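You operate a simulated robot arm through the tools that you are given. There is no shell and no other tool. Be economical: measure what you need, move in short steps, check, and stop when the job is done.

You are at the controls of a simulated two-armed robot. One attempt, no reset.

JOB
Hold the large rice bag on the top of the right unit steady with one hand and open the top of the large rice bag with the other.

The check looks at the end state, three seconds after you hand in, the way a careful person would. Anything else that was tipped, shoved, dropped, spilled or broken makes it a failure.

ROBOT AND FRAMES
Two 7-joint arms with two-finger parallel grippers on one trunk, on a base that drives. Base frame: it is fixed to the floor where the robot stands at the start and does not move with it; the origin is under the middle of the robot, x ahead of it, y to its left, z up. Readings come in mm, degrees, newtons and seconds.
The left shoulder is at the start at [20, 138, 1225], the right one opposite. With the tool pointing down near the work surface each hand reaches from about 100 to 420 mm from the robot's upright axis, wherever it stands, measured 20 degrees to its own side. Places, roughly: top of the large rice bag [500, 100, 800]. Payload 1.57 kg a hand.
Tool frame (each hand has its own): the origin (TCP) lies between the finger pads and is the grasp point; the fingertips stand 30 mm ahead of it; z points along the fingers, y is the line along which they close. The gripper opens to 80 mm. The fingers are 17 mm wide and 12 mm thick; the gripper's body (40 by 82 mm) begins 80 mm behind the TCP.
Orientation is that of the tool frame in the base frame, as a unit quaternion [w, x, y, z]. With the fingers straight down and closing along the base's y, the tool's x points along the base's -x, its y along +y and its z along -z.

CONTROLS
- The arms move only by the tool step_arm. It takes "left_motion", "right_motion" or both (then of equal length, played together; a hand with none holds still); each is a list of rows, each a list of 3 entries, a list of its own where there are three numbers: the gripper command, from -1 (shut) to 1 (fully open), values between in proportion, then the shift along the tool's x, y, z in m, then the turn, a rotation vector about the tool's x, y, z in degrees. In form: [[hand, [x, y, z], [wx, wy, wz]], ...]. A call has 1 to 10 rows; each row is the pose to reach, as a shift and turn from the pose commanded when the call began, along the tool's axes at that moment. A row lasts 0.2 s, in which the tool goes at most 50 mm and 8.6 degrees; a call with a longer step from one row to the next is refused whole, and so is a gripper value outside its range. Where a pose cannot be reached the arm comes as near as it can. A force on the tool above 40 N (or 10 N above the force at the start of the call, whichever is more), or a blocked arm, ends the call early, and 0.2 s more pass. The fingers move at their own pace (about 45 mm/s each) and stop on an object; they squeeze with about 36 N. The grip force told is the motor's: it shows also when the fingers shut on nothing. Time passes only in rows, and 0.2 s behind the last, so rows that repeat a pose let the fingers close. It gives the time, the measured TCP pose, the force on the tool (base axes), the opening and the grip force at its end, in the units of the frame above (readings bear some noise), with the torque about the TCP (base axes, N m) and any sound that the robot's microphone picked up.
- Cameras (640 x 400 px; columns grow to the right, rows downward): "scene" is now at [196.8, 26.5, 1119.7]; the picture's right is [0.23, -0.97, 0.00], its down [-0.45, -0.10, -0.89] and it looks along [0.86, 0.20, -0.46] (base axes); focal length 214 px, centre (320, 200). "left" rides on the left gripper at [72, 7, -122] in its tool frame; the picture's right is [-0.09, 1.00, 0.00], its down [-0.84, -0.08, -0.54] and it looks along [-0.54, -0.05, 0.84] (tool axes); focal length 238 px, centre (320, 200). "right" rides on the right gripper at [72, -7, -122] in its tool frame; the picture's right is [0.09, 1.00, 0.00], its down [-0.84, 0.08, -0.54] and it looks along [-0.54, 0.05, 0.84] (tool axes); focal length 238 px, centre (320, 200). There is no depth. A picture from a camera that has moved, and an enlarged one, comes with that camera's place and axes in the base frame and with its lens. The place of the scene camera against the robot may be out by one fixed shift of up to 12 mm in any direction.
- grab_frame(camera): a new picture of that camera. No time passes.
- lift_body(by): slides the trunk up (or, below 0, down) by that many mm; the arms and the scene camera ride with it, the base frame stays. It gives what a move gives, with no picture.
- roll_base(legs): drives the robot by 1 to 6 legs, each [ahead, left, turn to the left] in mm, mm and degrees, along the robot's own axes; the way and the turn of a leg run together, so that a leg with both is an arc; at most 1500 mm and 180 degrees a leg. The arms and the cameras ride along, it lands a little off, and it stops where it bumps. It gives what a move gives.
- head_to(pan, tilt): turns the head with the scene camera to pan (to the left, within 60 degrees either way) and tilt (down, from -29 to 69), counted from straight ahead of the robot. It gives what a move gives.
- inspect(camera, box): a new picture of the part [left, top, right, bottom] of that camera's present view, enlarged. No time passes.
- hand_in(): hands the job in; it is judged then, once.

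Work in short steps. Places have to be worked out from the pictures, the camera data and where the tool is seen: move nearer, look again, correct. Check each grasp and each placing, and mend what went wrong. You have 120 turns and 108 pictures in all, those below and enlarged ones among them. Open the grippers and draw the arms clear of the work before you hand the job in, unless the task says otherwise; then end with one line.

The tools are called after "Request:" as a command line: name --argument value ..., lists and objects as JSON in quotes. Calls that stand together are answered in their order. step_arm: Moves the arms, as the interface text tells. Its arguments: {"type":"object","properties":{"left_motion":{"type":"array","items":{"type":"array"}},"right_motion":{"type":"array","items":{"type":"array"}}},"required":[]} The other tools are called the same way: lift_body (by) slides the trunk up or down; roll_base (legs) drives the base; head_to (pan, tilt) turns the head that bears the scene camera; grab_frame (camera) takes a picture; inspect (camera, box) takes an enlarged picture of a part of a camera's view; hand_in () hands the job in.

At the start:

```text
time_s: 0.0
left_ee_pos: [345.2, 207.7, 1068.7]
left_orientation: [0.0, 0.0, 1.0, 0.0]
left_force: [0.2, -0.8, -0.1]
left_ft_torque: [-0.02, -0.01, -0.02]
left_finger_gap: 79.9
left_finger_force: 0.1
right_ee_pos: [388.5, -102.0, 1027.7]
right_orientation: [0.001, 0.0, 1.0, -0.001]
right_force: [0.8, -0.7, -0.4]
right_ft_torque: [0.0, -0.02, -0.03]
right_finger_gap: 79.9
right_finger_force: 0.0
trunk travel left (down, up): [-600.0, 640.0]
robot x, y, heading: [1.6, 0.9, -0.2]
head pan, tilt: [13.1, 27.5]
```

scene: 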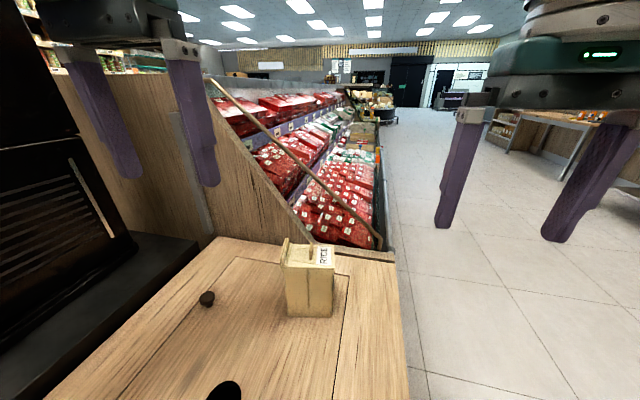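
right: 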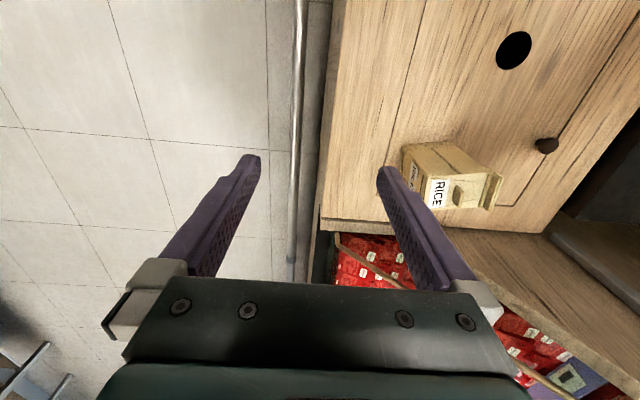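
left: 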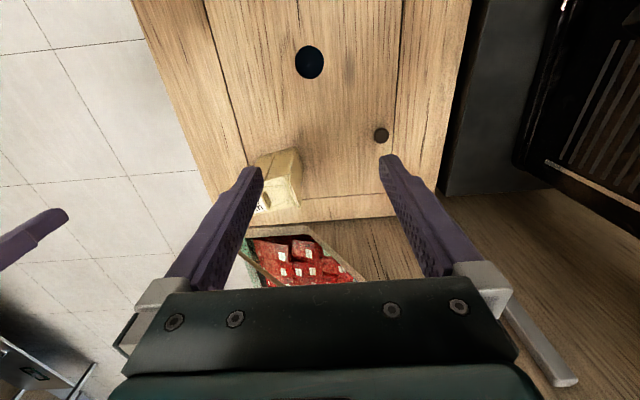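

The rice bag stands on the counter ahead; I look at it enlarged to see how its top is made.

Request:
inspect --camera "scene" --box '[250, 220, 370, 330]'

Request:
inspect --camera "right" --box '[380, 120, 520, 230]'

Request:
inspect --camera "left" --box '[220, 130, 340, 230]'

```text
3.64 times, centred on (310, 275) of scene
camera zoom: at [196.8, 26.5, 1119.7], right [0.23, -0.97, 0.0], down [-0.45, -0.1, -0.89], along [0.86, 0.2, -0.46], focal length 780 px, centre (356, -73)
```

zoom: 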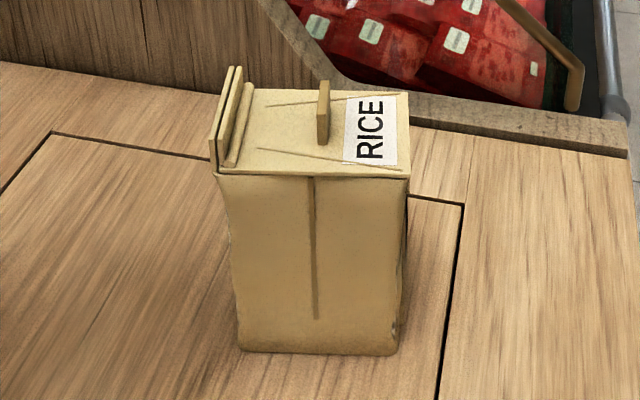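

```text
3.64 times, centred on (450, 175) of right
camera zoom: at [316.2, -108.0, 1149.7], right [-0.09, 1.0, 0.0], down [0.84, 0.08, 0.54], along [0.54, 0.05, -0.84], focal length 867 px, centre (-153, 291)
```

zoom: 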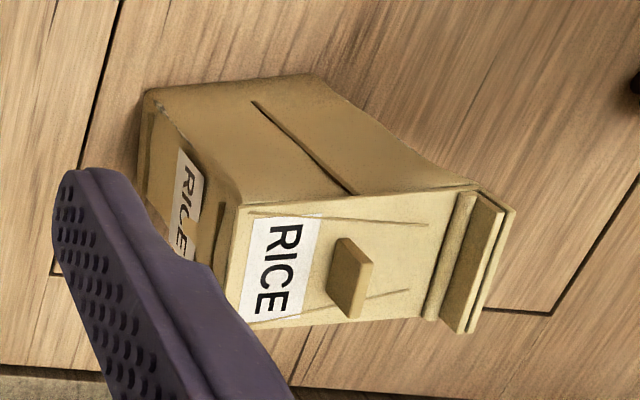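

```text
4.00 times, centred on (280, 180) of left
camera zoom: at [274.5, 211.5, 1191.1], right [0.09, 1.0, 0.0], down [0.84, -0.08, 0.54], along [0.54, -0.05, -0.84], focal length 953 px, centre (480, 280)
```

zoom: 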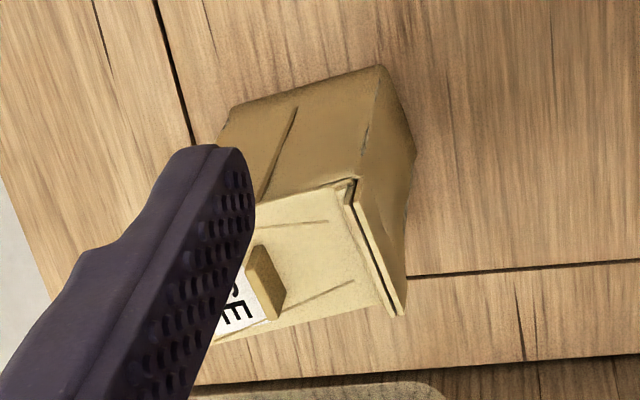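

The lid has a standing tab in its middle and what looks like a hinge/fold on its left end. From the two views I put the top near z≈845, x 450–525, y 60–155; I look at where the counter ends near the robot before driving.

Request:
head_to --pan 10 --tilt 62

Request:
grab_frame --camera "scene"

```text
time_s: 1.0
left_ee_pos: [344.5, 207.2, 1069.1]
left_orientation: [0.001, 0.0, 1.0, 0.0]
left_force: [1.1, -0.3, 0.1]
left_ft_torque: [0.01, -0.01, 0.0]
left_finger_gap: 79.8
left_finger_force: 0.1
right_ee_pos: [390.8, -102.4, 1026.8]
right_orientation: [0.001, 0.0, 1.0, -0.001]
right_force: [-0.4, -0.3, 0.4]
right_ft_torque: [0.01, 0.02, -0.03]
right_finger_gap: 80.1
right_finger_force: 0.0
trunk travel left (down, up): [-600.0, 640.0]
robot x, y, heading: [-0.3, 2.1, 0.4]
head pan, tilt: [10.0, 62.0]
```

```text
101 pictures are left
camera scene: at [171.2, 17.0, 1071.4], right [0.17, -0.98, 0.0], down [-0.87, -0.15, -0.47], along [0.46, 0.08, -0.88], focal length 214 px, centre (320, 200)
```

scene: 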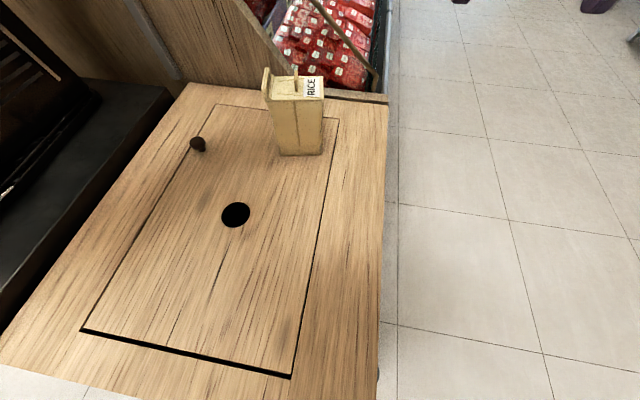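

The counter runs to about x≈70, right against the robot, so driving ahead is out; I'll work from here with the trunk lower (table ≈712, lid ≈845). Plan: right hand clamps the bag body from its right end, left hand lifts the tab and swings the lid left. I lower the trunk by 180.

Request:
lift_body --by -180

Request:
head_to --pan 10 --tilt 35

Request:
grab_frame --camera "scene"

Request:
grab_frame --camera "left"

Request:
grab_frame --camera "right"

```text
time_s: 3.0
left_ee_pos: [345.3, 205.9, 889.3]
left_orientation: [0.0, 0.0, 1.0, 0.0]
left_force: [0.3, -0.4, -0.6]
left_ft_torque: [0.01, 0.02, -0.02]
left_finger_gap: 79.9
left_finger_force: 0.2
right_ee_pos: [390.3, -102.6, 846.6]
right_orientation: [0.001, 0.0, 1.0, -0.001]
right_force: [0.0, 0.1, 0.4]
right_ft_torque: [0.02, 0.0, -0.03]
right_finger_gap: 79.9
right_finger_force: 0.1
trunk travel left (down, up): [-420.0, 820.0]
robot x, y, heading: [2.2, -2.8, -0.1]
head pan, tilt: [10.0, 62.0]
```

```text
time_s: 3.9
left_ee_pos: [345.6, 206.2, 888.8]
left_orientation: [0.0, 0.001, 1.0, -0.001]
left_force: [-0.3, -0.1, -0.1]
left_ft_torque: [0.02, -0.04, -0.03]
left_finger_gap: 80.2
left_finger_force: 0.0
right_ee_pos: [389.5, -102.5, 847.2]
right_orientation: [0.0, -0.001, 1.0, -0.001]
right_force: [0.1, 0.3, 0.2]
right_ft_torque: [0.0, -0.02, 0.02]
right_finger_gap: 80.0
right_finger_force: 0.0
trunk travel left (down, up): [-420.0, 820.0]
robot x, y, heading: [-0.3, -0.3, -0.1]
head pan, tilt: [10.0, 35.0]
```

```text
100 pictures are left
camera scene: at [194.4, 21.1, 927.8], right [0.17, -0.98, 0.0], down [-0.57, -0.1, -0.82], along [0.81, 0.14, -0.57], focal length 214 px, centre (320, 200)
```

scene: 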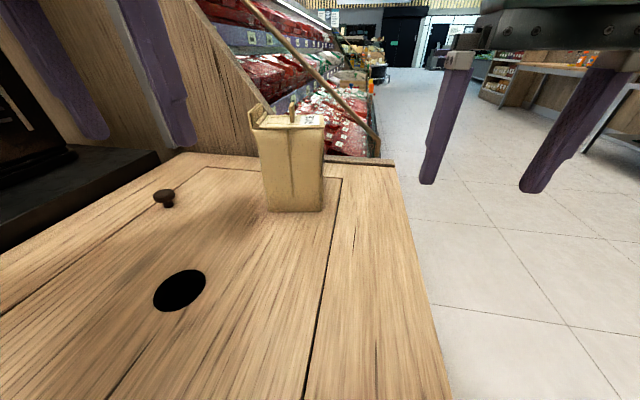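

```text
99 pictures are left
camera left: at [274.5, 211.5, 1011.1], right [0.09, 1.0, 0.0], down [0.84, -0.08, 0.54], along [0.54, -0.05, -0.84], focal length 238 px, centre (320, 200)
```

left: 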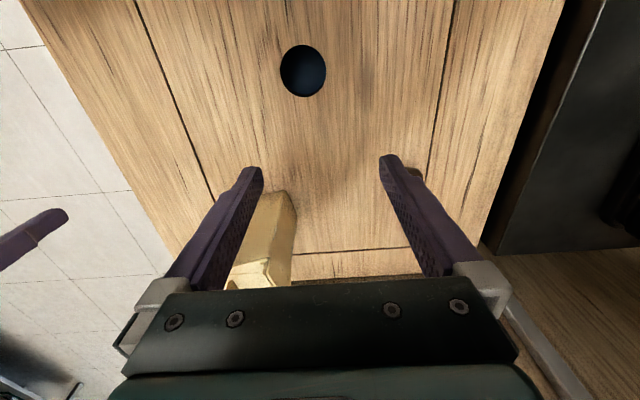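

```text
98 pictures are left
camera right: at [316.2, -108.1, 969.7], right [-0.09, 1.0, 0.0], down [0.84, 0.08, 0.54], along [0.54, 0.05, -0.84], focal length 238 px, centre (320, 200)
```

right: 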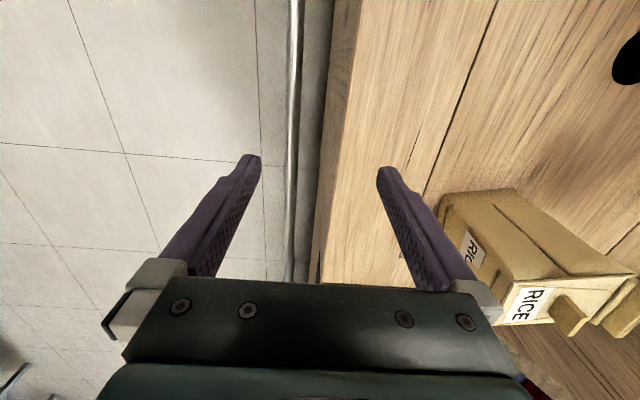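

Now a lower viewpoint; I enlarge the bag to triangulate its corners and study the left-end fold.

Request:
inspect --camera "scene" --box '[230, 80, 350, 230]'

Request:
inspect --camera "right" --box '[430, 170, 640, 350]'

```text
2.67 times, centred on (290, 155) of scene
camera zoom: at [194.4, 21.1, 927.8], right [0.17, -0.98, 0.0], down [-0.57, -0.1, -0.82], along [0.81, 0.14, -0.57], focal length 572 px, centre (400, 320)
```

zoom: 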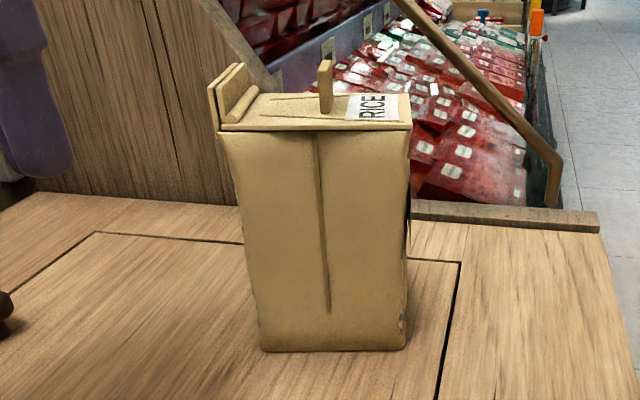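

```text
2.22 times, centred on (535, 260) of right
camera zoom: at [316.2, -108.1, 969.7], right [-0.09, 1.0, 0.0], down [0.84, 0.08, 0.54], along [0.54, 0.05, -0.84], focal length 530 px, centre (-158, 67)
```

zoom: 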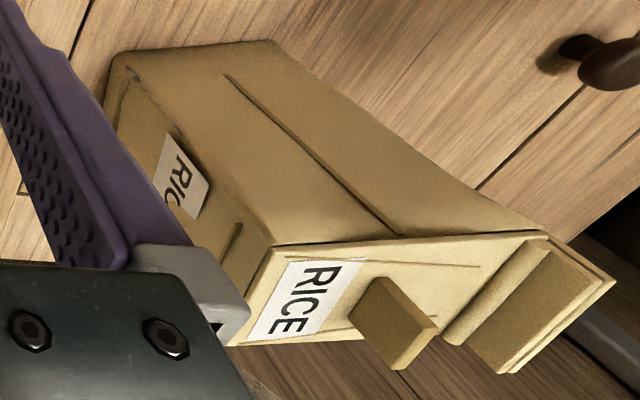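

Triangulation: lid top z≈848, corners ≈(457,58),(441,147),(516,71); tab centre ≈(479,106), top z≈868, yaw ≈12°; body between table 712 and 848. I turn the right hand in place toward pointing left with fingers closing along the bag's depth, first half.

Request:
step_arm --right_motion '[[1, [0, 0, 0], [-4.3, 5.3, 4.3]], [1, [0, 0, 0], [-8.6, 10.6, 8.6]], [1, [0, 0, 0], [-12.9, 16, 12.9]], [1, [0, 0, 0], [-17.2, 21.3, 17.2]], [1, [0, 0, 0], [-21.5, 26.6, 21.5]], [1, [0, 0, 0], [-25.8, 31.9, 25.8]], [1, [0, 0, 0], [-30.15, 37.25, 30.15]]]'

```text
time_s: 5.5
left_ee_pos: [344.9, 206.7, 889.4]
left_orientation: [0.0, -0.001, 1.0, 0.0]
left_force: [-0.2, 0.2, -0.7]
left_ft_torque: [0.01, 0.02, 0.03]
left_finger_gap: 79.9
left_finger_force: 0.0
right_ee_pos: [390.0, -102.0, 846.8]
right_orientation: [-0.312, 0.253, 0.88, 0.253]
right_force: [-0.1, -0.1, 0.4]
right_ft_torque: [0.0, -0.03, -0.01]
right_finger_gap: 80.0
right_finger_force: 0.1
trunk travel left (down, up): [-420.0, 820.0]
robot x, y, heading: [-2.1, -2.4, -0.2]
head pan, tilt: [10.0, 35.0]
```

The first half was tracked exactly; I do the second half of the turn.

Request:
step_arm --right_motion '[[1, [0, 0, 0], [-4.3, 5.3, 4.3]], [1, [0, 0, 0], [-8.6, 10.6, 8.6]], [1, [0, 0, 0], [-12.9, 16, 12.9]], [1, [0, 0, 0], [-17.2, 21.3, 17.2]], [1, [0, 0, 0], [-21.5, 26.6, 21.5]], [1, [0, 0, 0], [-25.8, 31.9, 25.8]], [1, [0, 0, 0], [-30.15, 37.25, 30.15]]]'

Request:
grab_frame --camera "scene"

Request:
grab_frame --camera "right"

```text
time_s: 7.1
left_ee_pos: [346.5, 205.7, 889.2]
left_orientation: [0.0, 0.0, 1.0, 0.0]
left_force: [-0.4, 0.4, 0.0]
left_ft_torque: [-0.01, -0.02, -0.03]
left_finger_gap: 80.1
left_finger_force: 0.1
right_ee_pos: [380.8, -104.0, 850.7]
right_orientation: [-0.549, 0.446, 0.55, 0.444]
right_force: [-0.8, 0.9, -0.2]
right_ft_torque: [-0.03, -0.02, -0.01]
right_finger_gap: 79.8
right_finger_force: 0.1
right hand out of reach, approached as far as the arm can: row 1, 2, 3, 4, 5, 6, 7
trunk travel left (down, up): [-420.0, 820.0]
robot x, y, heading: [2.5, -1.0, -0.1]
head pan, tilt: [10.0, 35.0]
```

```text
95 pictures are left
camera scene: at [194.5, 20.9, 927.9], right [0.17, -0.98, 0.0], down [-0.56, -0.1, -0.82], along [0.81, 0.14, -0.57], focal length 214 px, centre (320, 200)
```

scene: 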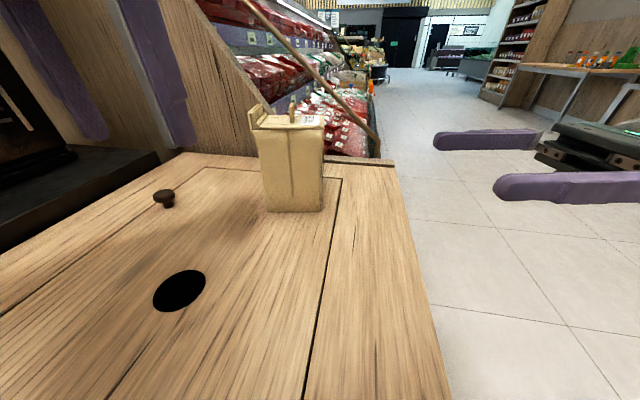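

```text
94 pictures are left
camera right: at [399.9, -223.1, 923.3], right [0.97, 0.21, 0.09], down [0.19, -0.52, -0.84], along [-0.13, 0.83, -0.54], focal length 238 px, centre (320, 200)
```

right: 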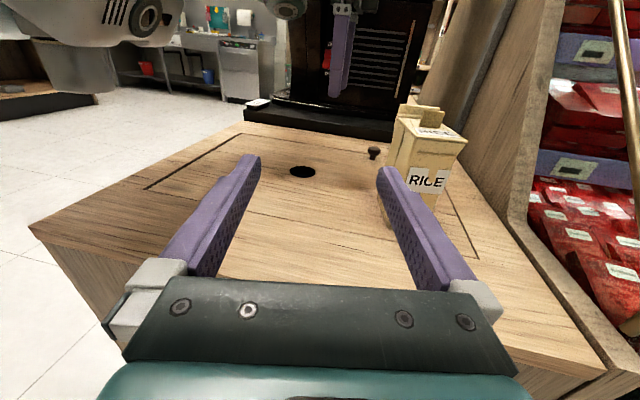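

The right arm falls short by over 100 mm here, so the base must move: beside the counter's right edge (y≈-65). I look at the floor on that side first.

Request:
head_to --pan -40 --tilt 50

Request:
grab_frame --camera "scene"

```text
time_s: 8.3
left_ee_pos: [345.1, 206.1, 888.0]
left_orientation: [0.0, 0.0, 1.0, 0.001]
left_force: [0.8, -0.1, -0.4]
left_ft_torque: [0.01, 0.02, 0.03]
left_finger_gap: 80.1
left_finger_force: 0.1
right_ee_pos: [381.8, -101.9, 850.4]
right_orientation: [-0.549, 0.444, 0.551, 0.444]
right_force: [-0.2, -0.3, 0.1]
right_ft_torque: [-0.03, -0.03, 0.02]
right_finger_gap: 80.2
right_finger_force: 0.0
trunk travel left (down, up): [-420.0, 820.0]
robot x, y, heading: [-4.6, 3.1, -0.0]
head pan, tilt: [-40.0, 50.0]
```

```text
93 pictures are left
camera scene: at [166.8, -43.6, 906.2], right [-0.64, -0.77, 0.0], down [-0.59, 0.49, -0.64], along [0.49, -0.41, -0.77], focal length 214 px, centre (320, 200)
```

scene: 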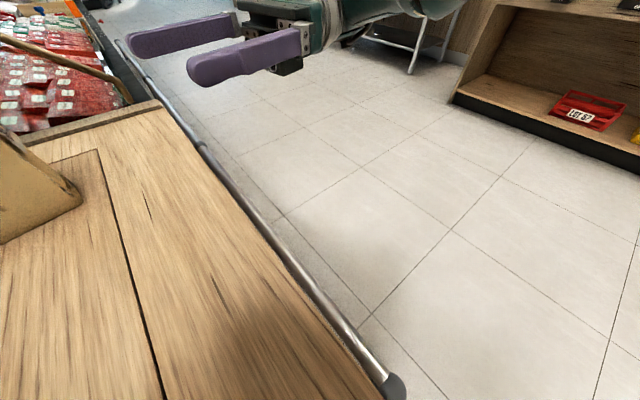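

A low rail runs along the counter's right side (about y≈-170); the floor beyond is free. I drive back a little, right, ahead and turn left 102° so the robot faces the bag along its long axis from the right, keeping a generous distance first.

Request:
roll_base --legs '[[-50, 0, 0], [0, -660, 0], [640, 0, 0], [0, 0, 102]]'

Request:
head_to --pan 0 --tilt 45

Request:
grab_frame --camera "scene"

```text
time_s: 19.9
left_ee_pos: [307.1, -369.8, 889.2]
left_orientation: [0.0, 0.78, -0.626, 0.0]
left_force: [-1.0, -0.5, -0.9]
left_ft_torque: [-0.04, -0.02, -0.01]
left_finger_gap: 80.0
left_finger_force: 0.0
right_ee_pos: [603.6, -266.1, 851.8]
right_orientation: [-0.69, -0.151, 0.692, -0.149]
right_force: [-0.3, 0.0, 0.8]
right_ft_torque: [0.02, 0.01, -0.01]
right_finger_gap: 80.0
right_finger_force: 0.0
trunk travel left (down, up): [-420.0, 820.0]
robot x, y, heading: [588.0, -665.4, 102.6]
head pan, tilt: [-40.0, 50.0]
```

```text
time_s: 21.0
left_ee_pos: [309.7, -369.5, 889.2]
left_orientation: [0.0, 0.78, -0.626, 0.0]
left_force: [-1.1, -0.8, 0.0]
left_ft_torque: [0.02, -0.01, 0.02]
left_finger_gap: 80.0
left_finger_force: 0.1
right_ee_pos: [601.8, -267.9, 850.6]
right_orientation: [-0.69, -0.151, 0.692, -0.149]
right_force: [0.6, -0.3, -0.2]
right_ft_torque: [-0.03, 0.0, 0.03]
right_finger_gap: 80.3
right_finger_force: 0.0
trunk travel left (down, up): [-420.0, 820.0]
robot x, y, heading: [587.0, -663.6, 102.7]
head pan, tilt: [0.0, 45.0]
```

```text
92 pictures are left
camera scene: at [554.1, -479.5, 913.1], right [0.98, 0.22, 0.0], down [0.15, -0.69, -0.71], along [-0.15, 0.69, -0.71], focal length 214 px, centre (320, 200)
```

scene: 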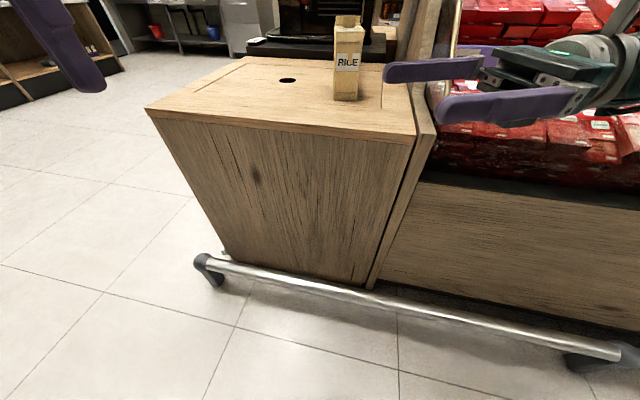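

The bag stands ahead and slightly right now; the rail lies near y≈-140. I swing the right hand to point ahead (about its vertical axis), moving it a bit ahead at the same time.

Request:
step_arm --right_motion '[[1, [0, 0, 0], [-8, 0, 0]], [1, [0, 0, 0], [-16, 0, 0]], [1, [0, 0, 0], [-24, 0, 0]], [1, [0, 0, 0], [-32, 0, 0]], [1, [0, 0, 0], [-40, 0, 0]], [1, [0, 0, 0], [-48, 0, 0]], [1, [0, 0, 0], [-56, 0, 0]], [1, [0, 0.0, 0], [-64, 0, 0]], [1, [0, 0.0, 0], [-72, 0, 0]], [1, [0, 0.0, 0], [-80, 0, 0]]]'

```text
time_s: 23.2
left_ee_pos: [308.2, -369.2, 887.5]
left_orientation: [0.0, 0.78, -0.626, 0.0]
left_force: [-0.9, -0.5, -1.0]
left_ft_torque: [0.01, 0.0, 0.01]
left_finger_gap: 80.0
left_finger_force: 0.1
right_ee_pos: [602.1, -266.4, 850.9]
right_orientation: [0.626, -0.329, -0.625, -0.331]
right_force: [0.0, -0.2, -0.6]
right_ft_torque: [0.0, 0.01, -0.01]
right_finger_gap: 80.0
right_finger_force: 0.1
trunk travel left (down, up): [-420.0, 820.0]
robot x, y, heading: [588.0, -663.7, 102.5]
head pan, tilt: [0.0, 45.0]
```

Right hand tracks well; 22° of yaw remain. I finish that and tilt the left hand 32° so that its fingers point down and ahead.

Request:
step_arm --right_motion '[[1, [0, 0, 0], [-8, 0, 0]], [1, [0, 0, 0], [-16, 0, 0]], [1, [0, 0, 0], [-22.3, 0, 0]], [1, [0, 0, 0], [-22.3, 0, 0]]]' --left_motion '[[1, [0, 0, 0], [0, -8, 0]], [1, [0, 0, 0], [0, -16, 0]], [1, [0, 0, 0], [0, -24, 0]], [1, [0, 0, 0], [0, -32, 0]]]'

Request:
roll_base --legs '[[200, -40, 0]]'

Request:
grab_frame --camera "scene"

Request:
grab_frame --camera "right"

Request:
grab_frame --camera "left"

```text
time_s: 23.9
left_ee_pos: [308.3, -370.8, 887.5]
left_orientation: [-0.086, 0.773, -0.619, -0.109]
left_force: [0.3, 0.1, -0.4]
left_ft_torque: [-0.01, 0.0, 0.01]
left_finger_gap: 79.9
left_finger_force: 0.1
right_ee_pos: [615.1, -267.3, 840.3]
right_orientation: [-0.549, 0.35, 0.619, 0.44]
right_force: [-0.5, -0.2, 0.2]
right_ft_torque: [0.0, -0.01, 0.0]
right_finger_gap: 80.1
right_finger_force: 0.0
trunk travel left (down, up): [-420.0, 820.0]
robot x, y, heading: [584.4, -665.2, 102.3]
head pan, tilt: [0.0, 45.0]
stopped in row 3 (right hand): the arm was blocked; the commanded pose is now the measured one
```

```text
time_s: 25.5
left_ee_pos: [304.6, -166.3, 887.2]
left_orientation: [-0.086, 0.772, -0.62, -0.108]
left_force: [-0.1, 0.5, -0.1]
left_ft_torque: [-0.01, -0.01, 0.01]
left_finger_gap: 79.8
left_finger_force: 0.1
right_ee_pos: [612.5, -63.5, 841.0]
right_orientation: [-0.548, 0.35, 0.618, 0.441]
right_force: [-0.6, -0.3, 0.0]
right_ft_torque: [0.03, 0.01, -0.01]
right_finger_gap: 80.1
right_finger_force: 0.1
trunk travel left (down, up): [-420.0, 820.0]
robot x, y, heading: [576.9, -456.1, 102.5]
head pan, tilt: [0.0, 45.0]
```

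```text
91 pictures are left
camera scene: at [550.0, -276.5, 913.1], right [0.98, 0.22, 0.0], down [0.15, -0.69, -0.71], along [-0.15, 0.69, -0.71], focal length 214 px, centre (320, 200)
```

scene: 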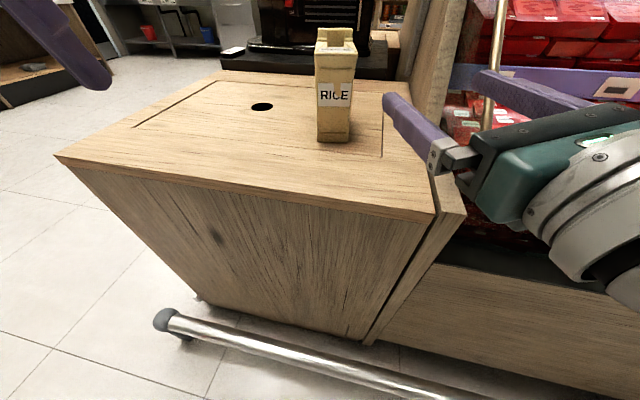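

```text
90 pictures are left
camera right: at [639.0, -181.7, 912.5], right [0.9, 0.36, 0.25], down [0.4, -0.43, -0.81], along [-0.18, 0.83, -0.53], focal length 238 px, centre (320, 200)
```

right: 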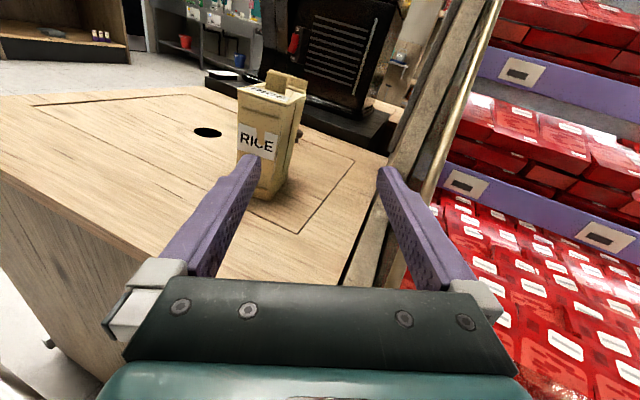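

```text
89 pictures are left
camera left: at [321.2, -270.2, 986.2], right [-0.99, -0.13, 0.03], down [-0.07, 0.66, 0.75], along [-0.12, 0.74, -0.66], focal length 238 px, centre (320, 200)
```

left: 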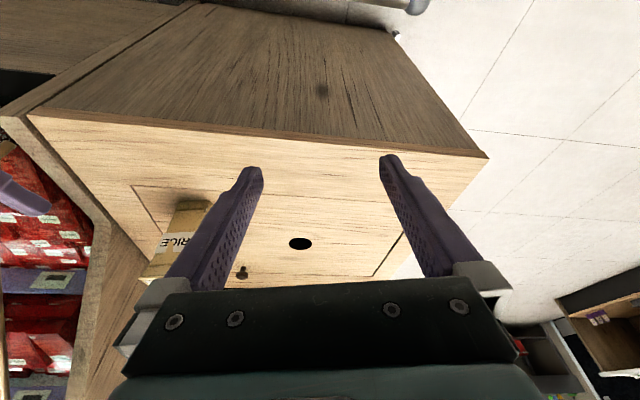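

The right arm was blocked while turning close to the trunk (roll ≈9°, yaw 10° left to correct). I now move it ahead and in front of the bag's right end, 110 mm short of it at z≈790, squaring it up.

Request:
step_arm --right_motion '[[1, [-0.006, -0.016, 0.015], [0, 0, 0]], [1, [-0.012, -0.032, 0.025], [-2, 0, 2]], [1, [-0.018, -0.048, 0.035], [-4.5, 0, 4]], [1, [-0.024, -0.064, 0.045], [-7, -0.1, 6]], [1, [-0.03, -0.08, 0.053], [-9, -0.2, 8]], [1, [-0.0355, -0.0955, 0.0577], [-9.7, -0.3, 9.3]], [1, [-0.0355, -0.0955, 0.0577], [-9.7, -0.3, 9.3]]]'

Request:
grab_frame --camera "right"

```text
time_s: 26.3
left_ee_pos: [304.1, -166.6, 888.5]
left_orientation: [-0.086, 0.773, -0.619, -0.108]
left_force: [0.6, -0.4, -0.5]
left_ft_torque: [-0.01, 0.01, 0.01]
left_finger_gap: 79.9
left_finger_force: 0.1
right_ee_pos: [573.5, -54.6, 793.5]
right_orientation: [-0.524, 0.333, 0.63, 0.465]
right_force: [1.4, -0.3, 0.2]
right_ft_torque: [-0.04, -0.02, -0.02]
right_finger_gap: 80.2
right_finger_force: 0.0
trunk travel left (down, up): [-420.0, 820.0]
robot x, y, heading: [577.7, -454.8, 102.6]
head pan, tilt: [0.0, 45.0]
stopped in row 4 (right hand): the arm was blocked; the commanded pose is now the measured one
```

```text
88 pictures are left
camera right: at [592.2, -174.4, 864.7], right [0.88, 0.34, 0.33], down [0.45, -0.42, -0.78], along [-0.12, 0.84, -0.53], focal length 238 px, centre (320, 200)
```

right: 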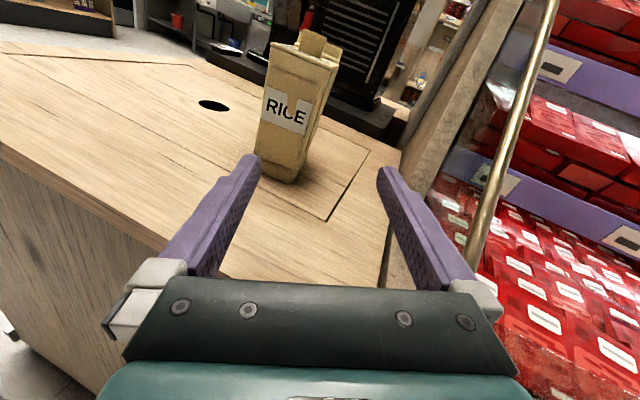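

The roll sits at a joint limit (camera-up is the unnatural way round). I'll unwind: roll the right hand negatively toward camera-below, to end pointing ahead and 30° down with the camera under it; raising it a little meanwhile.

Request:
step_arm --right_motion '[[1, [0.005, -0.003, -0.004], [0, 0, -8.4]], [1, [0.01, -0.006, -0.008], [0, 0, -16.8]], [1, [0.015, -0.009, -0.012], [0, 0, -25.2]], [1, [0.02, -0.012, -0.016], [0, 0, -33.6]], [1, [0.025, -0.015, -0.02], [0, 0, -42]], [1, [0.03, -0.018, -0.024], [0, 0, -50.4]], [1, [0.035, -0.021, -0.028], [0, 0, -58.8]], [1, [0.04, -0.024, -0.032], [0, 0, -67.2]], [1, [0.045, -0.027, -0.036], [0, 0, -75.6]], [1, [0.05, -0.03, -0.04], [0, 0, -84]]]'

```text
time_s: 28.2
left_ee_pos: [303.0, -167.5, 887.4]
left_orientation: [-0.086, 0.773, -0.619, -0.109]
left_force: [0.0, 0.3, -0.4]
left_ft_torque: [0.02, -0.01, 0.0]
left_finger_gap: 80.0
left_finger_force: 0.1
right_ee_pos: [561.8, -98.4, 814.1]
right_orientation: [-0.156, -0.133, 0.704, 0.68]
right_force: [-0.2, -0.2, -0.3]
right_ft_torque: [0.02, 0.01, 0.02]
right_finger_gap: 80.1
right_finger_force: 0.1
trunk travel left (down, up): [-420.0, 820.0]
robot x, y, heading: [578.3, -461.0, 102.3]
head pan, tilt: [0.0, 45.0]
stopped in row 9 (right hand): the arm was blocked; the commanded pose is now the measured one
```

It rolled 75° and then blocked again; I pitch the fingers downward (back toward the natural tool-down posture) and raise it, then complete the roll.

Request:
step_arm --right_motion '[[1, [0, 0.01, 0], [8, 0, 0]], [1, [0, 0.02, 0], [16, 0, 0]], [1, [0, 0.03, 0], [24, 0, 0]], [1, [0, 0.04, 0], [32, 0, 0]], [1, [0, 0.05, 0], [40, 0, 0]], [1, [0, 0.06, 0], [48, 0, 0]], [1, [0, 0.07, 0], [56, 0, 0]], [1, [0, 0.08, 0], [64, 0, 0]]]'

```text
time_s: 28.7
left_ee_pos: [304.7, -167.0, 888.7]
left_orientation: [-0.086, 0.772, -0.62, -0.108]
left_force: [0.6, 0.5, -0.8]
left_ft_torque: [0.06, 0.0, 0.0]
left_finger_gap: 80.2
left_finger_force: 0.1
right_ee_pos: [570.5, -105.9, 810.4]
right_orientation: [-0.112, -0.219, 0.76, 0.601]
right_force: [-0.7, 0.6, -0.2]
right_ft_torque: [0.0, 0.03, -0.01]
right_finger_gap: 80.0
right_finger_force: 0.0
trunk travel left (down, up): [-420.0, 820.0]
robot x, y, heading: [581.1, -458.6, 102.5]
head pan, tilt: [0.0, 45.0]
stopped in row 2 (right hand): the arm was blocked; the commanded pose is now the measured one
```

Still blocked although moving away from limits, perhaps the arm touches something; I look to the right side.

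Request:
head_to --pan -30 --tilt 35

Request:
grab_frame --camera "scene"

Request:
grab_frame --camera "left"

```text
time_s: 29.6
left_ee_pos: [304.8, -165.9, 888.5]
left_orientation: [-0.087, 0.773, -0.619, -0.108]
left_force: [1.2, 0.4, -0.7]
left_ft_torque: [0.05, -0.04, 0.0]
left_finger_gap: 80.2
left_finger_force: 0.0
right_ee_pos: [568.6, -106.9, 810.6]
right_orientation: [-0.113, -0.22, 0.759, 0.602]
right_force: [-0.1, 0.5, -0.1]
right_ft_torque: [-0.01, 0.03, -0.02]
right_finger_gap: 79.9
right_finger_force: 0.0
trunk travel left (down, up): [-420.0, 820.0]
robot x, y, heading: [580.8, -456.6, 102.3]
head pan, tilt: [-30.0, 35.0]
```

```text
87 pictures are left
camera scene: at [594.1, -272.2, 927.9], right [0.95, -0.3, 0.0], down [-0.17, -0.55, -0.82], along [0.25, 0.78, -0.57], focal length 214 px, centre (320, 200)
```

scene: 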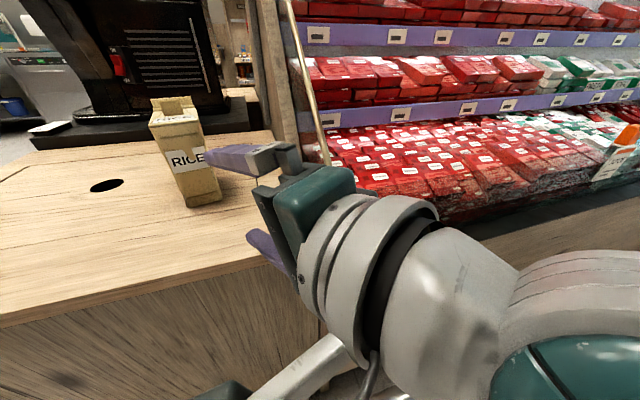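

```text
86 pictures are left
camera left: at [321.2, -270.5, 986.2], right [-0.99, -0.13, 0.03], down [-0.07, 0.66, 0.75], along [-0.12, 0.74, -0.66], focal length 238 px, centre (320, 200)
```

left: 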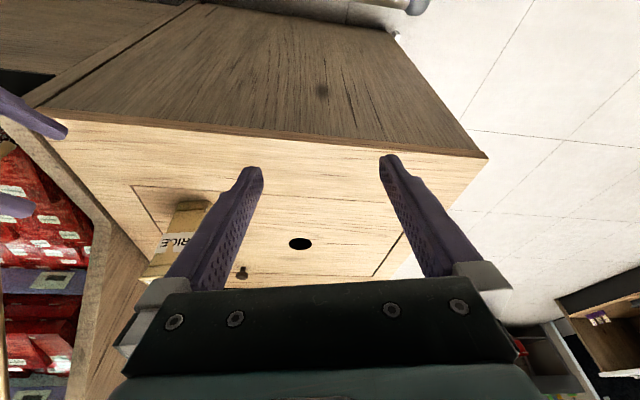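

Nothing visible touches; the arm is folded up close to the trunk. I back the base off 200 and stretch the hand forward and upward to unfold the elbow.

Request:
roll_base --legs '[[-200, 0, 0]]'

Request:
step_arm --right_motion '[[1, [0, 0.01, 0.02], [0, 0, 0]], [1, [0, 0.02, 0.04], [0, 0, 0]], [1, [0, 0.03, 0.06], [0, 0, 0]], [1, [0, 0.04, 0.08], [0, 0, 0]], [1, [0, 0.05, 0.1], [0, 0, 0]]]'

```text
time_s: 31.2
left_ee_pos: [346.7, -360.6, 887.1]
left_orientation: [-0.085, 0.772, -0.62, -0.108]
left_force: [0.3, -0.3, 0.7]
left_ft_torque: [0.02, -0.02, 0.04]
left_finger_gap: 79.9
left_finger_force: 0.1
right_ee_pos: [611.7, -300.1, 810.4]
right_orientation: [-0.112, -0.218, 0.761, 0.601]
right_force: [-0.3, 0.3, 0.2]
right_ft_torque: [0.03, -0.01, -0.02]
right_finger_gap: 79.9
right_finger_force: 0.2
trunk travel left (down, up): [-420.0, 820.0]
robot x, y, heading: [623.5, -651.4, 102.2]
head pan, tilt: [-30.0, 35.0]
```

```text
time_s: 32.1
left_ee_pos: [346.9, -360.7, 888.2]
left_orientation: [-0.087, 0.773, -0.62, -0.108]
left_force: [-0.2, 0.3, -0.3]
left_ft_torque: [0.0, 0.0, 0.01]
left_finger_gap: 80.0
left_finger_force: 0.0
right_ee_pos: [599.2, -243.4, 801.2]
right_orientation: [-0.065, -0.279, 0.754, 0.591]
right_force: [-0.7, 0.1, 0.2]
right_ft_torque: [0.04, 0.0, -0.01]
right_finger_gap: 79.9
right_finger_force: 0.1
trunk travel left (down, up): [-420.0, 820.0]
robot x, y, heading: [622.9, -654.9, 102.6]
head pan, tilt: [-30.0, 35.0]
stopped in row 4 (right hand): the arm was blocked; the commanded pose is now the measured one
```

Still limited; I retrace toward the posture pointing left (yaw about the tool's y, which is up now), which was free before.

Request:
step_arm --right_motion '[[1, [0, 0, 0], [0, 8, 0]], [1, [0, 0, 0], [0, 16, 0]], [1, [0, 0, 0], [0, 24, 0]], [1, [0, 0, 0], [0, 32, 0]], [1, [0, 0, 0], [0, 40, 0]], [1, [0, 0, 0], [0, 48, 0]]]'

```text
time_s: 33.5
left_ee_pos: [348.0, -359.8, 888.3]
left_orientation: [-0.087, 0.772, -0.62, -0.108]
left_force: [0.1, 1.1, 0.0]
left_ft_torque: [0.0, -0.01, -0.02]
left_finger_gap: 80.1
left_finger_force: 0.0
right_ee_pos: [598.4, -243.6, 800.8]
right_orientation: [-0.368, -0.495, 0.662, 0.426]
right_force: [-0.4, 0.9, -0.5]
right_ft_torque: [0.0, 0.0, 0.03]
right_finger_gap: 79.9
right_finger_force: 0.0
trunk travel left (down, up): [-420.0, 820.0]
robot x, y, heading: [625.9, -652.5, 102.6]
head pan, tilt: [-30.0, 35.0]
```

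That was free. Now the remaining turn to tool-down with camera toward the robot (73° mostly about tool x), rising 50 mm.

Request:
step_arm --right_motion '[[1, [0, 0.005, -0.002], [7.5, 1.4, -2.8]], [1, [0, 0.01, -0.004], [15, 2.8, -5.6]], [1, [0.001, 0.015, -0.006], [22.6, 4.1, -8.5]], [1, [0.001, 0.02, -0.008], [30.2, 5.5, -11.3]], [1, [0.002, 0.025, -0.01], [37.7, 6.9, -14.1]], [1, [0.002, 0.03, -0.012], [45.3, 8.3, -16.9]], [1, [0.003, 0.035, -0.014], [52.8, 9.6, -19.8]], [1, [0.003, 0.04, -0.016], [60.4, 11, -22.6]], [1, [0.0035, 0.046, -0.018], [67.9, 12.4, -25.4]]]'

```text
time_s: 35.5
left_ee_pos: [347.6, -360.7, 888.9]
left_orientation: [-0.086, 0.772, -0.62, -0.109]
left_force: [-0.6, -0.3, 0.0]
left_ft_torque: [-0.01, 0.0, -0.01]
left_finger_gap: 80.0
left_finger_force: 0.1
right_ee_pos: [597.8, -243.5, 851.4]
right_orientation: [-0.001, 0.779, -0.627, 0.0]
right_force: [0.2, 0.0, -0.6]
right_ft_torque: [-0.01, 0.0, -0.02]
right_finger_gap: 80.0
right_finger_force: 0.1
trunk travel left (down, up): [-420.0, 820.0]
robot x, y, heading: [624.0, -651.1, 102.5]
head pan, tilt: [-30.0, 35.0]
```

Back in the natural posture. Now I pitch the right hand forward by 60° (fingers ahead, 30° down), and take pictures.

Request:
step_arm --right_motion '[[1, [0, 0, 0], [0, -8, 0]], [1, [0, 0, 0], [0, -16, 0]], [1, [0, 0, 0], [0, -24, 0]], [1, [0, 0, 0], [0, -32, 0]], [1, [0, 0, 0], [0, -40, 0]], [1, [0, 0, 0], [0, -48, 0]], [1, [0, 0, 0], [0, -56, 0]], [1, [0, 0, 0], [0, -60, 0]]]'

Request:
head_to --pan 0 --tilt 40

Request:
grab_frame --camera "right"

Request:
grab_frame --camera "scene"

```text
time_s: 37.3
left_ee_pos: [347.7, -360.2, 888.2]
left_orientation: [-0.086, 0.773, -0.62, -0.107]
left_force: [-0.6, 0.9, 0.5]
left_ft_torque: [0.04, -0.01, 0.0]
left_finger_gap: 80.3
left_finger_force: 0.1
right_ee_pos: [597.5, -243.9, 849.4]
right_orientation: [-0.313, 0.673, -0.542, -0.393]
right_force: [0.6, 0.6, -0.2]
right_ft_torque: [0.01, 0.01, 0.04]
right_finger_gap: 79.9
right_finger_force: 0.1
trunk travel left (down, up): [-420.0, 820.0]
robot x, y, heading: [624.7, -655.1, 102.6]
head pan, tilt: [-30.0, 35.0]
```

```text
time_s: 38.3
left_ee_pos: [348.1, -360.0, 885.9]
left_orientation: [-0.087, 0.772, -0.62, -0.108]
left_force: [0.3, 0.5, 0.3]
left_ft_torque: [-0.02, -0.02, -0.02]
left_finger_gap: 79.8
left_finger_force: 0.0
right_ee_pos: [599.3, -241.6, 850.3]
right_orientation: [-0.315, 0.673, -0.545, -0.388]
right_force: [-0.2, 0.3, -0.1]
right_ft_torque: [-0.03, -0.01, -0.01]
right_finger_gap: 80.2
right_finger_force: 0.0
trunk travel left (down, up): [-420.0, 820.0]
robot x, y, heading: [625.2, -649.8, 102.5]
head pan, tilt: [0.0, 40.0]
```

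```text
85 pictures are left
camera right: at [634.7, -377.8, 848.9], right [-0.96, -0.25, -0.08], down [-0.07, -0.07, 1.0], along [-0.26, 0.97, 0.05], focal length 238 px, centre (320, 200)
```

right: 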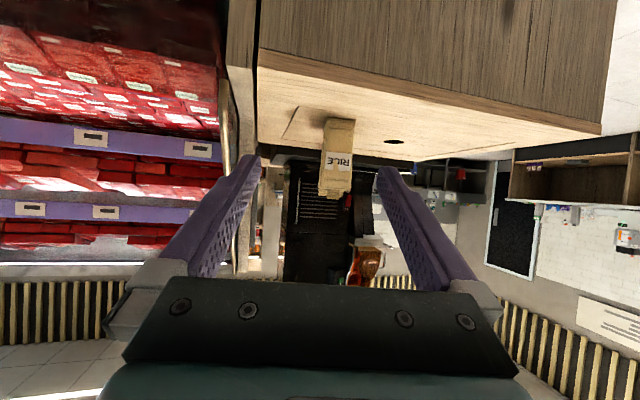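

```text
84 pictures are left
camera scene: at [602.4, -464.8, 921.5], right [1.0, 0.1, 0.0], down [0.06, -0.63, -0.77], along [-0.07, 0.77, -0.63], focal length 214 px, centre (320, 200)
```

scene: 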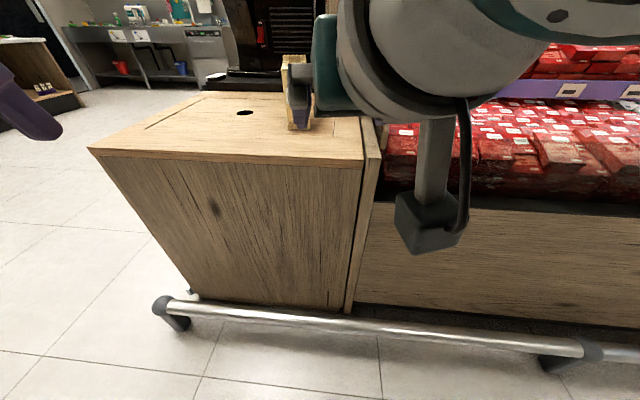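

The posture works and the right camera sees the bag between the fingers (upside down). I shift the hand 47 mm left onto the bag's long axis and down 50, then drive ahead 240.

Request:
step_arm --right_motion '[[1, [0.014, 0.016, 0.008], [0, 0, 0]], [1, [0.028, 0.032, 0.016], [0, 0, 0]], [1, [0.043, 0.047, 0.025], [0, 0, 0]]]'

Request:
roll_base --legs '[[220, 0, 0]]'

Request:
grab_frame --camera "right"

Request:
grab_frame --camera "scene"

```text
time_s: 39.1
left_ee_pos: [347.8, -360.8, 887.8]
left_orientation: [-0.086, 0.772, -0.62, -0.108]
left_force: [-0.3, -0.5, 0.1]
left_ft_torque: [-0.02, 0.03, 0.03]
left_finger_gap: 79.8
left_finger_force: 0.1
right_ee_pos: [550.8, -256.5, 799.7]
right_orientation: [-0.311, 0.675, -0.543, -0.392]
right_force: [-0.3, 0.3, -0.4]
right_ft_torque: [0.01, 0.0, 0.02]
right_finger_gap: 79.9
right_finger_force: 0.1
trunk travel left (down, up): [-420.0, 820.0]
robot x, y, heading: [622.9, -655.3, 102.3]
head pan, tilt: [0.0, 40.0]
```

```text
time_s: 40.8
left_ee_pos: [301.6, -144.4, 887.5]
left_orientation: [-0.087, 0.772, -0.62, -0.109]
left_force: [-0.3, -0.1, -0.8]
left_ft_torque: [0.0, -0.01, 0.03]
left_finger_gap: 80.2
left_finger_force: 0.1
right_ee_pos: [506.0, -39.6, 798.9]
right_orientation: [-0.313, 0.674, -0.544, -0.391]
right_force: [0.4, 0.4, -0.7]
right_ft_torque: [0.0, 0.0, 0.02]
right_finger_gap: 79.9
right_finger_force: 0.2
trunk travel left (down, up): [-420.0, 820.0]
robot x, y, heading: [577.8, -436.2, 102.5]
head pan, tilt: [0.0, 40.0]
```

```text
83 pictures are left
camera right: at [541.8, -175.8, 799.1], right [-0.96, -0.26, -0.08], down [-0.06, -0.07, 1.0], along [-0.26, 0.96, 0.05], focal length 238 px, centre (320, 200)
```

right: 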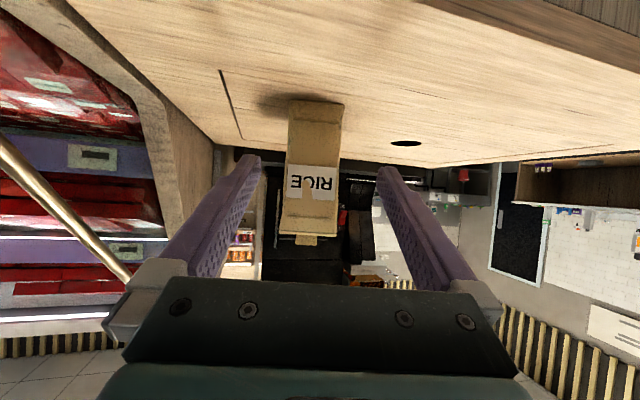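

```text
82 pictures are left
camera scene: at [546.0, -252.3, 920.4], right [0.98, 0.21, 0.0], down [0.14, -0.63, -0.77], along [-0.16, 0.75, -0.64], focal length 214 px, centre (320, 200)
```

scene: 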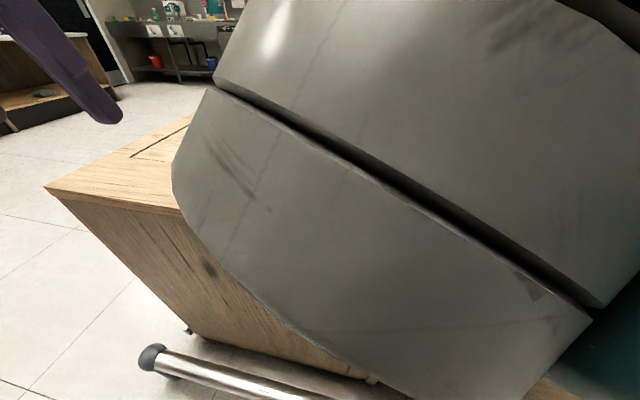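

The bag sits between the fingers, a bit left of middle in view. I enlarge to measure its right end from this view.

Request:
inspect --camera "right" --box '[230, 80, 400, 260]'

```text
2.22 times, centred on (315, 170) of right
camera zoom: at [541.8, -175.8, 799.1], right [-0.96, -0.26, -0.08], down [-0.06, -0.07, 1.0], along [-0.26, 0.96, 0.05], focal length 530 px, centre (331, 267)
```

zoom: 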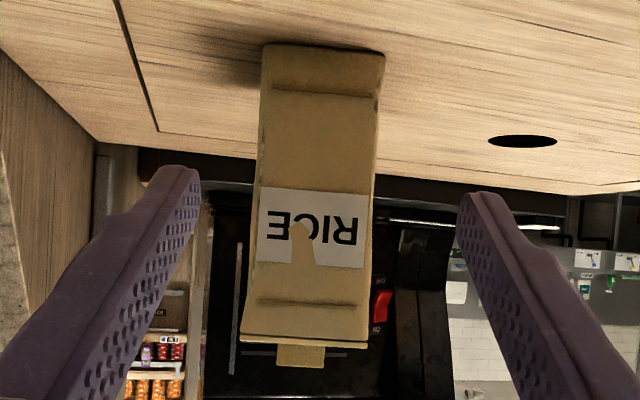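

Measured: body end 52 mm wide, centre ≈(485,66), lid z≈846; matches. I advance the open right hand straddling the body: 118 ahead, 14 down, 2 mm right.

Request:
step_arm --right_motion '[[1, [-0.008, -0.0024, 0.018], [0, 0, 0]], [1, [-0.016, -0.0024, 0.036], [0, 0, 0]], [1, [-0.023, -0.0024, 0.055], [0, 0, 0]], [1, [-0.031, -0.0024, 0.073], [0, 0, 0]], [1, [-0.039, -0.0024, 0.091], [0, 0, 0]], [1, [-0.0469, -0.0024, 0.109], [0, 0, 0]]]'

Request:
grab_frame --camera "right"

Request:
grab_frame --camera "scene"

```text
time_s: 42.2
left_ee_pos: [300.8, -144.6, 888.1]
left_orientation: [-0.087, 0.772, -0.621, -0.108]
left_force: [0.3, 0.3, -0.1]
left_ft_torque: [-0.02, -0.01, -0.03]
left_finger_gap: 79.9
left_finger_force: 0.0
right_ee_pos: [484.4, 75.9, 786.0]
right_orientation: [-0.313, 0.674, -0.544, -0.39]
right_force: [-0.2, -0.3, 1.1]
right_ft_torque: [0.0, 0.0, 0.02]
right_finger_gap: 80.0
right_finger_force: 0.1
trunk travel left (down, up): [-420.0, 820.0]
robot x, y, heading: [578.7, -437.9, 102.5]
head pan, tilt: [0.0, 40.0]
```

```text
80 pictures are left
camera right: at [519.2, -59.7, 785.6], right [-0.96, -0.26, -0.08], down [-0.06, -0.07, 1.0], along [-0.26, 0.96, 0.05], focal length 238 px, centre (320, 200)
```

right: 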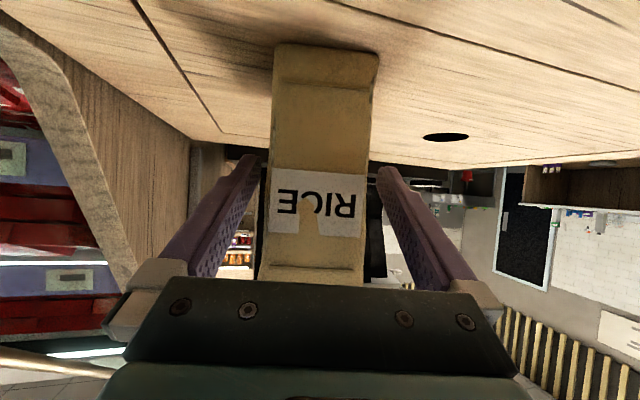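

```text
79 pictures are left
camera scene: at [545.9, -252.3, 920.4], right [0.98, 0.21, 0.0], down [0.14, -0.63, -0.77], along [-0.16, 0.75, -0.64], focal length 214 px, centre (320, 200)
```

scene: 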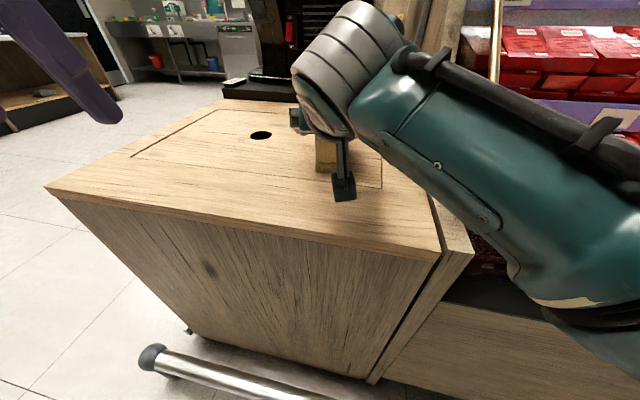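

The body is centred between the fingers with ~12 mm each side. I close the right hand on it.

Request:
step_arm --right_motion '[[0.3, [0, 0, 0], [0, 0, 0]], [-1, [0, 0, 0], [0, 0, 0]], [-1, [0, 0, 0], [0, 0, 0]], [-1, [0, 0, 0], [0, 0, 0]]]'

Request:
grab_frame --camera "right"

```text
time_s: 43.2
left_ee_pos: [302.1, -145.1, 887.7]
left_orientation: [-0.087, 0.771, -0.621, -0.109]
left_force: [-0.8, 0.3, -0.3]
left_ft_torque: [-0.01, -0.02, -0.03]
left_finger_gap: 80.2
left_finger_force: 0.1
right_ee_pos: [484.0, 76.9, 787.0]
right_orientation: [-0.313, 0.674, -0.544, -0.39]
right_force: [0.6, 1.4, 0.2]
right_ft_torque: [0.08, -0.13, -0.09]
right_finger_gap: 59.6
right_finger_force: 36.0
trunk travel left (down, up): [-420.0, 820.0]
robot x, y, heading: [577.1, -441.3, 102.3]
head pan, tilt: [0.0, 40.0]
```

```text
78 pictures are left
camera right: at [519.9, -60.0, 785.6], right [-0.96, -0.26, -0.08], down [-0.06, -0.07, 1.0], along [-0.26, 0.96, 0.05], focal length 238 px, centre (320, 200)
```

right: 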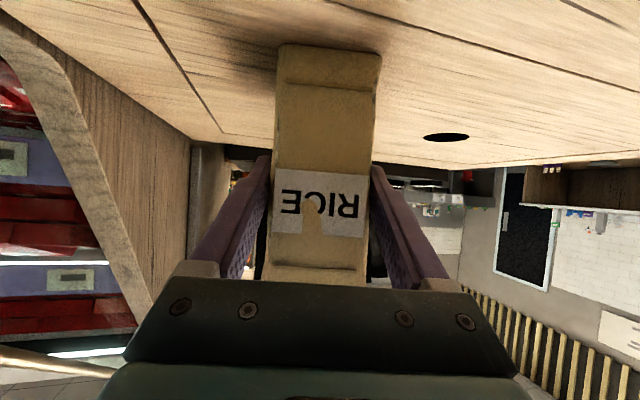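

The bag is firmly held (gap 59.6, 36 N). Now the left hand: up 80 and then over to about 90 mm above the tab for a look.

Request:
step_arm --left_motion '[[1, [-0.021, 0, -0.034], [0, 0, 0]], [1, [-0.042, 0, -0.068], [0, 0, 0]], [1, [-0.065, -0.033, -0.054], [0, 0, 0]], [1, [-0.088, -0.065, -0.04], [0, 0, 0]], [1, [-0.11, -0.098, -0.026], [0, 0, 0]], [1, [-0.133, -0.13, -0.012], [0, 0, 0]], [1, [-0.155, -0.163, 0.002], [0, 0, 0]], [1, [-0.178, -0.195, 0.016], [0, 0, 0]], [1, [-0.199, -0.227, 0.03], [0, 0, 0]]]'

Request:
grab_frame --camera "left"

Request:
grab_frame --camera "scene"

```text
time_s: 45.2
left_ee_pos: [458.9, 39.8, 897.8]
left_orientation: [-0.078, 0.773, -0.623, -0.097]
left_force: [0.0, -0.5, 0.2]
left_ft_torque: [0.01, -0.01, 0.03]
left_finger_gap: 80.2
left_finger_force: 0.1
left hand out of reach, approached as far as the arm can: row 8, 9
right_ee_pos: [484.2, 75.1, 786.3]
right_orientation: [-0.313, 0.673, -0.544, -0.391]
right_force: [0.9, 0.0, 0.4]
right_ft_torque: [0.02, -0.14, -0.03]
right_finger_gap: 59.5
right_finger_force: 35.8
trunk travel left (down, up): [-420.0, 820.0]
robot x, y, heading: [574.2, -438.0, 102.5]
head pan, tilt: [0.0, 40.0]
```

```text
77 pictures are left
camera left: at [474.2, -61.8, 1000.4], right [-0.99, -0.13, 0.02], down [-0.07, 0.68, 0.73], along [-0.11, 0.72, -0.68], focal length 238 px, centre (320, 200)
```

left: 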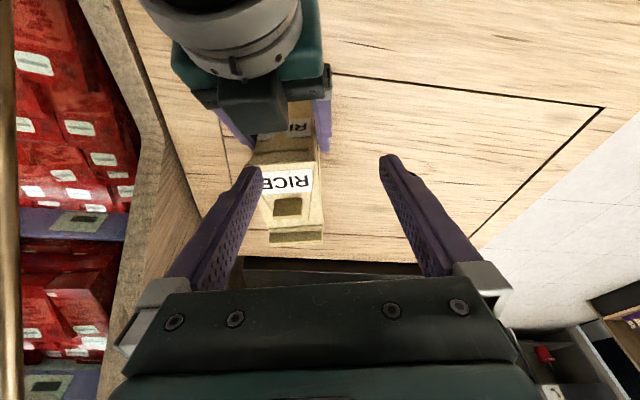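

```text
76 pictures are left
camera scene: at [546.2, -252.6, 920.3], right [0.98, 0.21, 0.0], down [0.14, -0.63, -0.77], along [-0.16, 0.75, -0.64], focal length 214 px, centre (320, 200)
```

scene: 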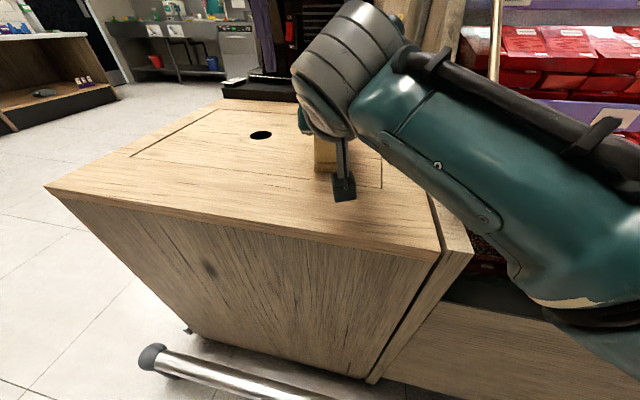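

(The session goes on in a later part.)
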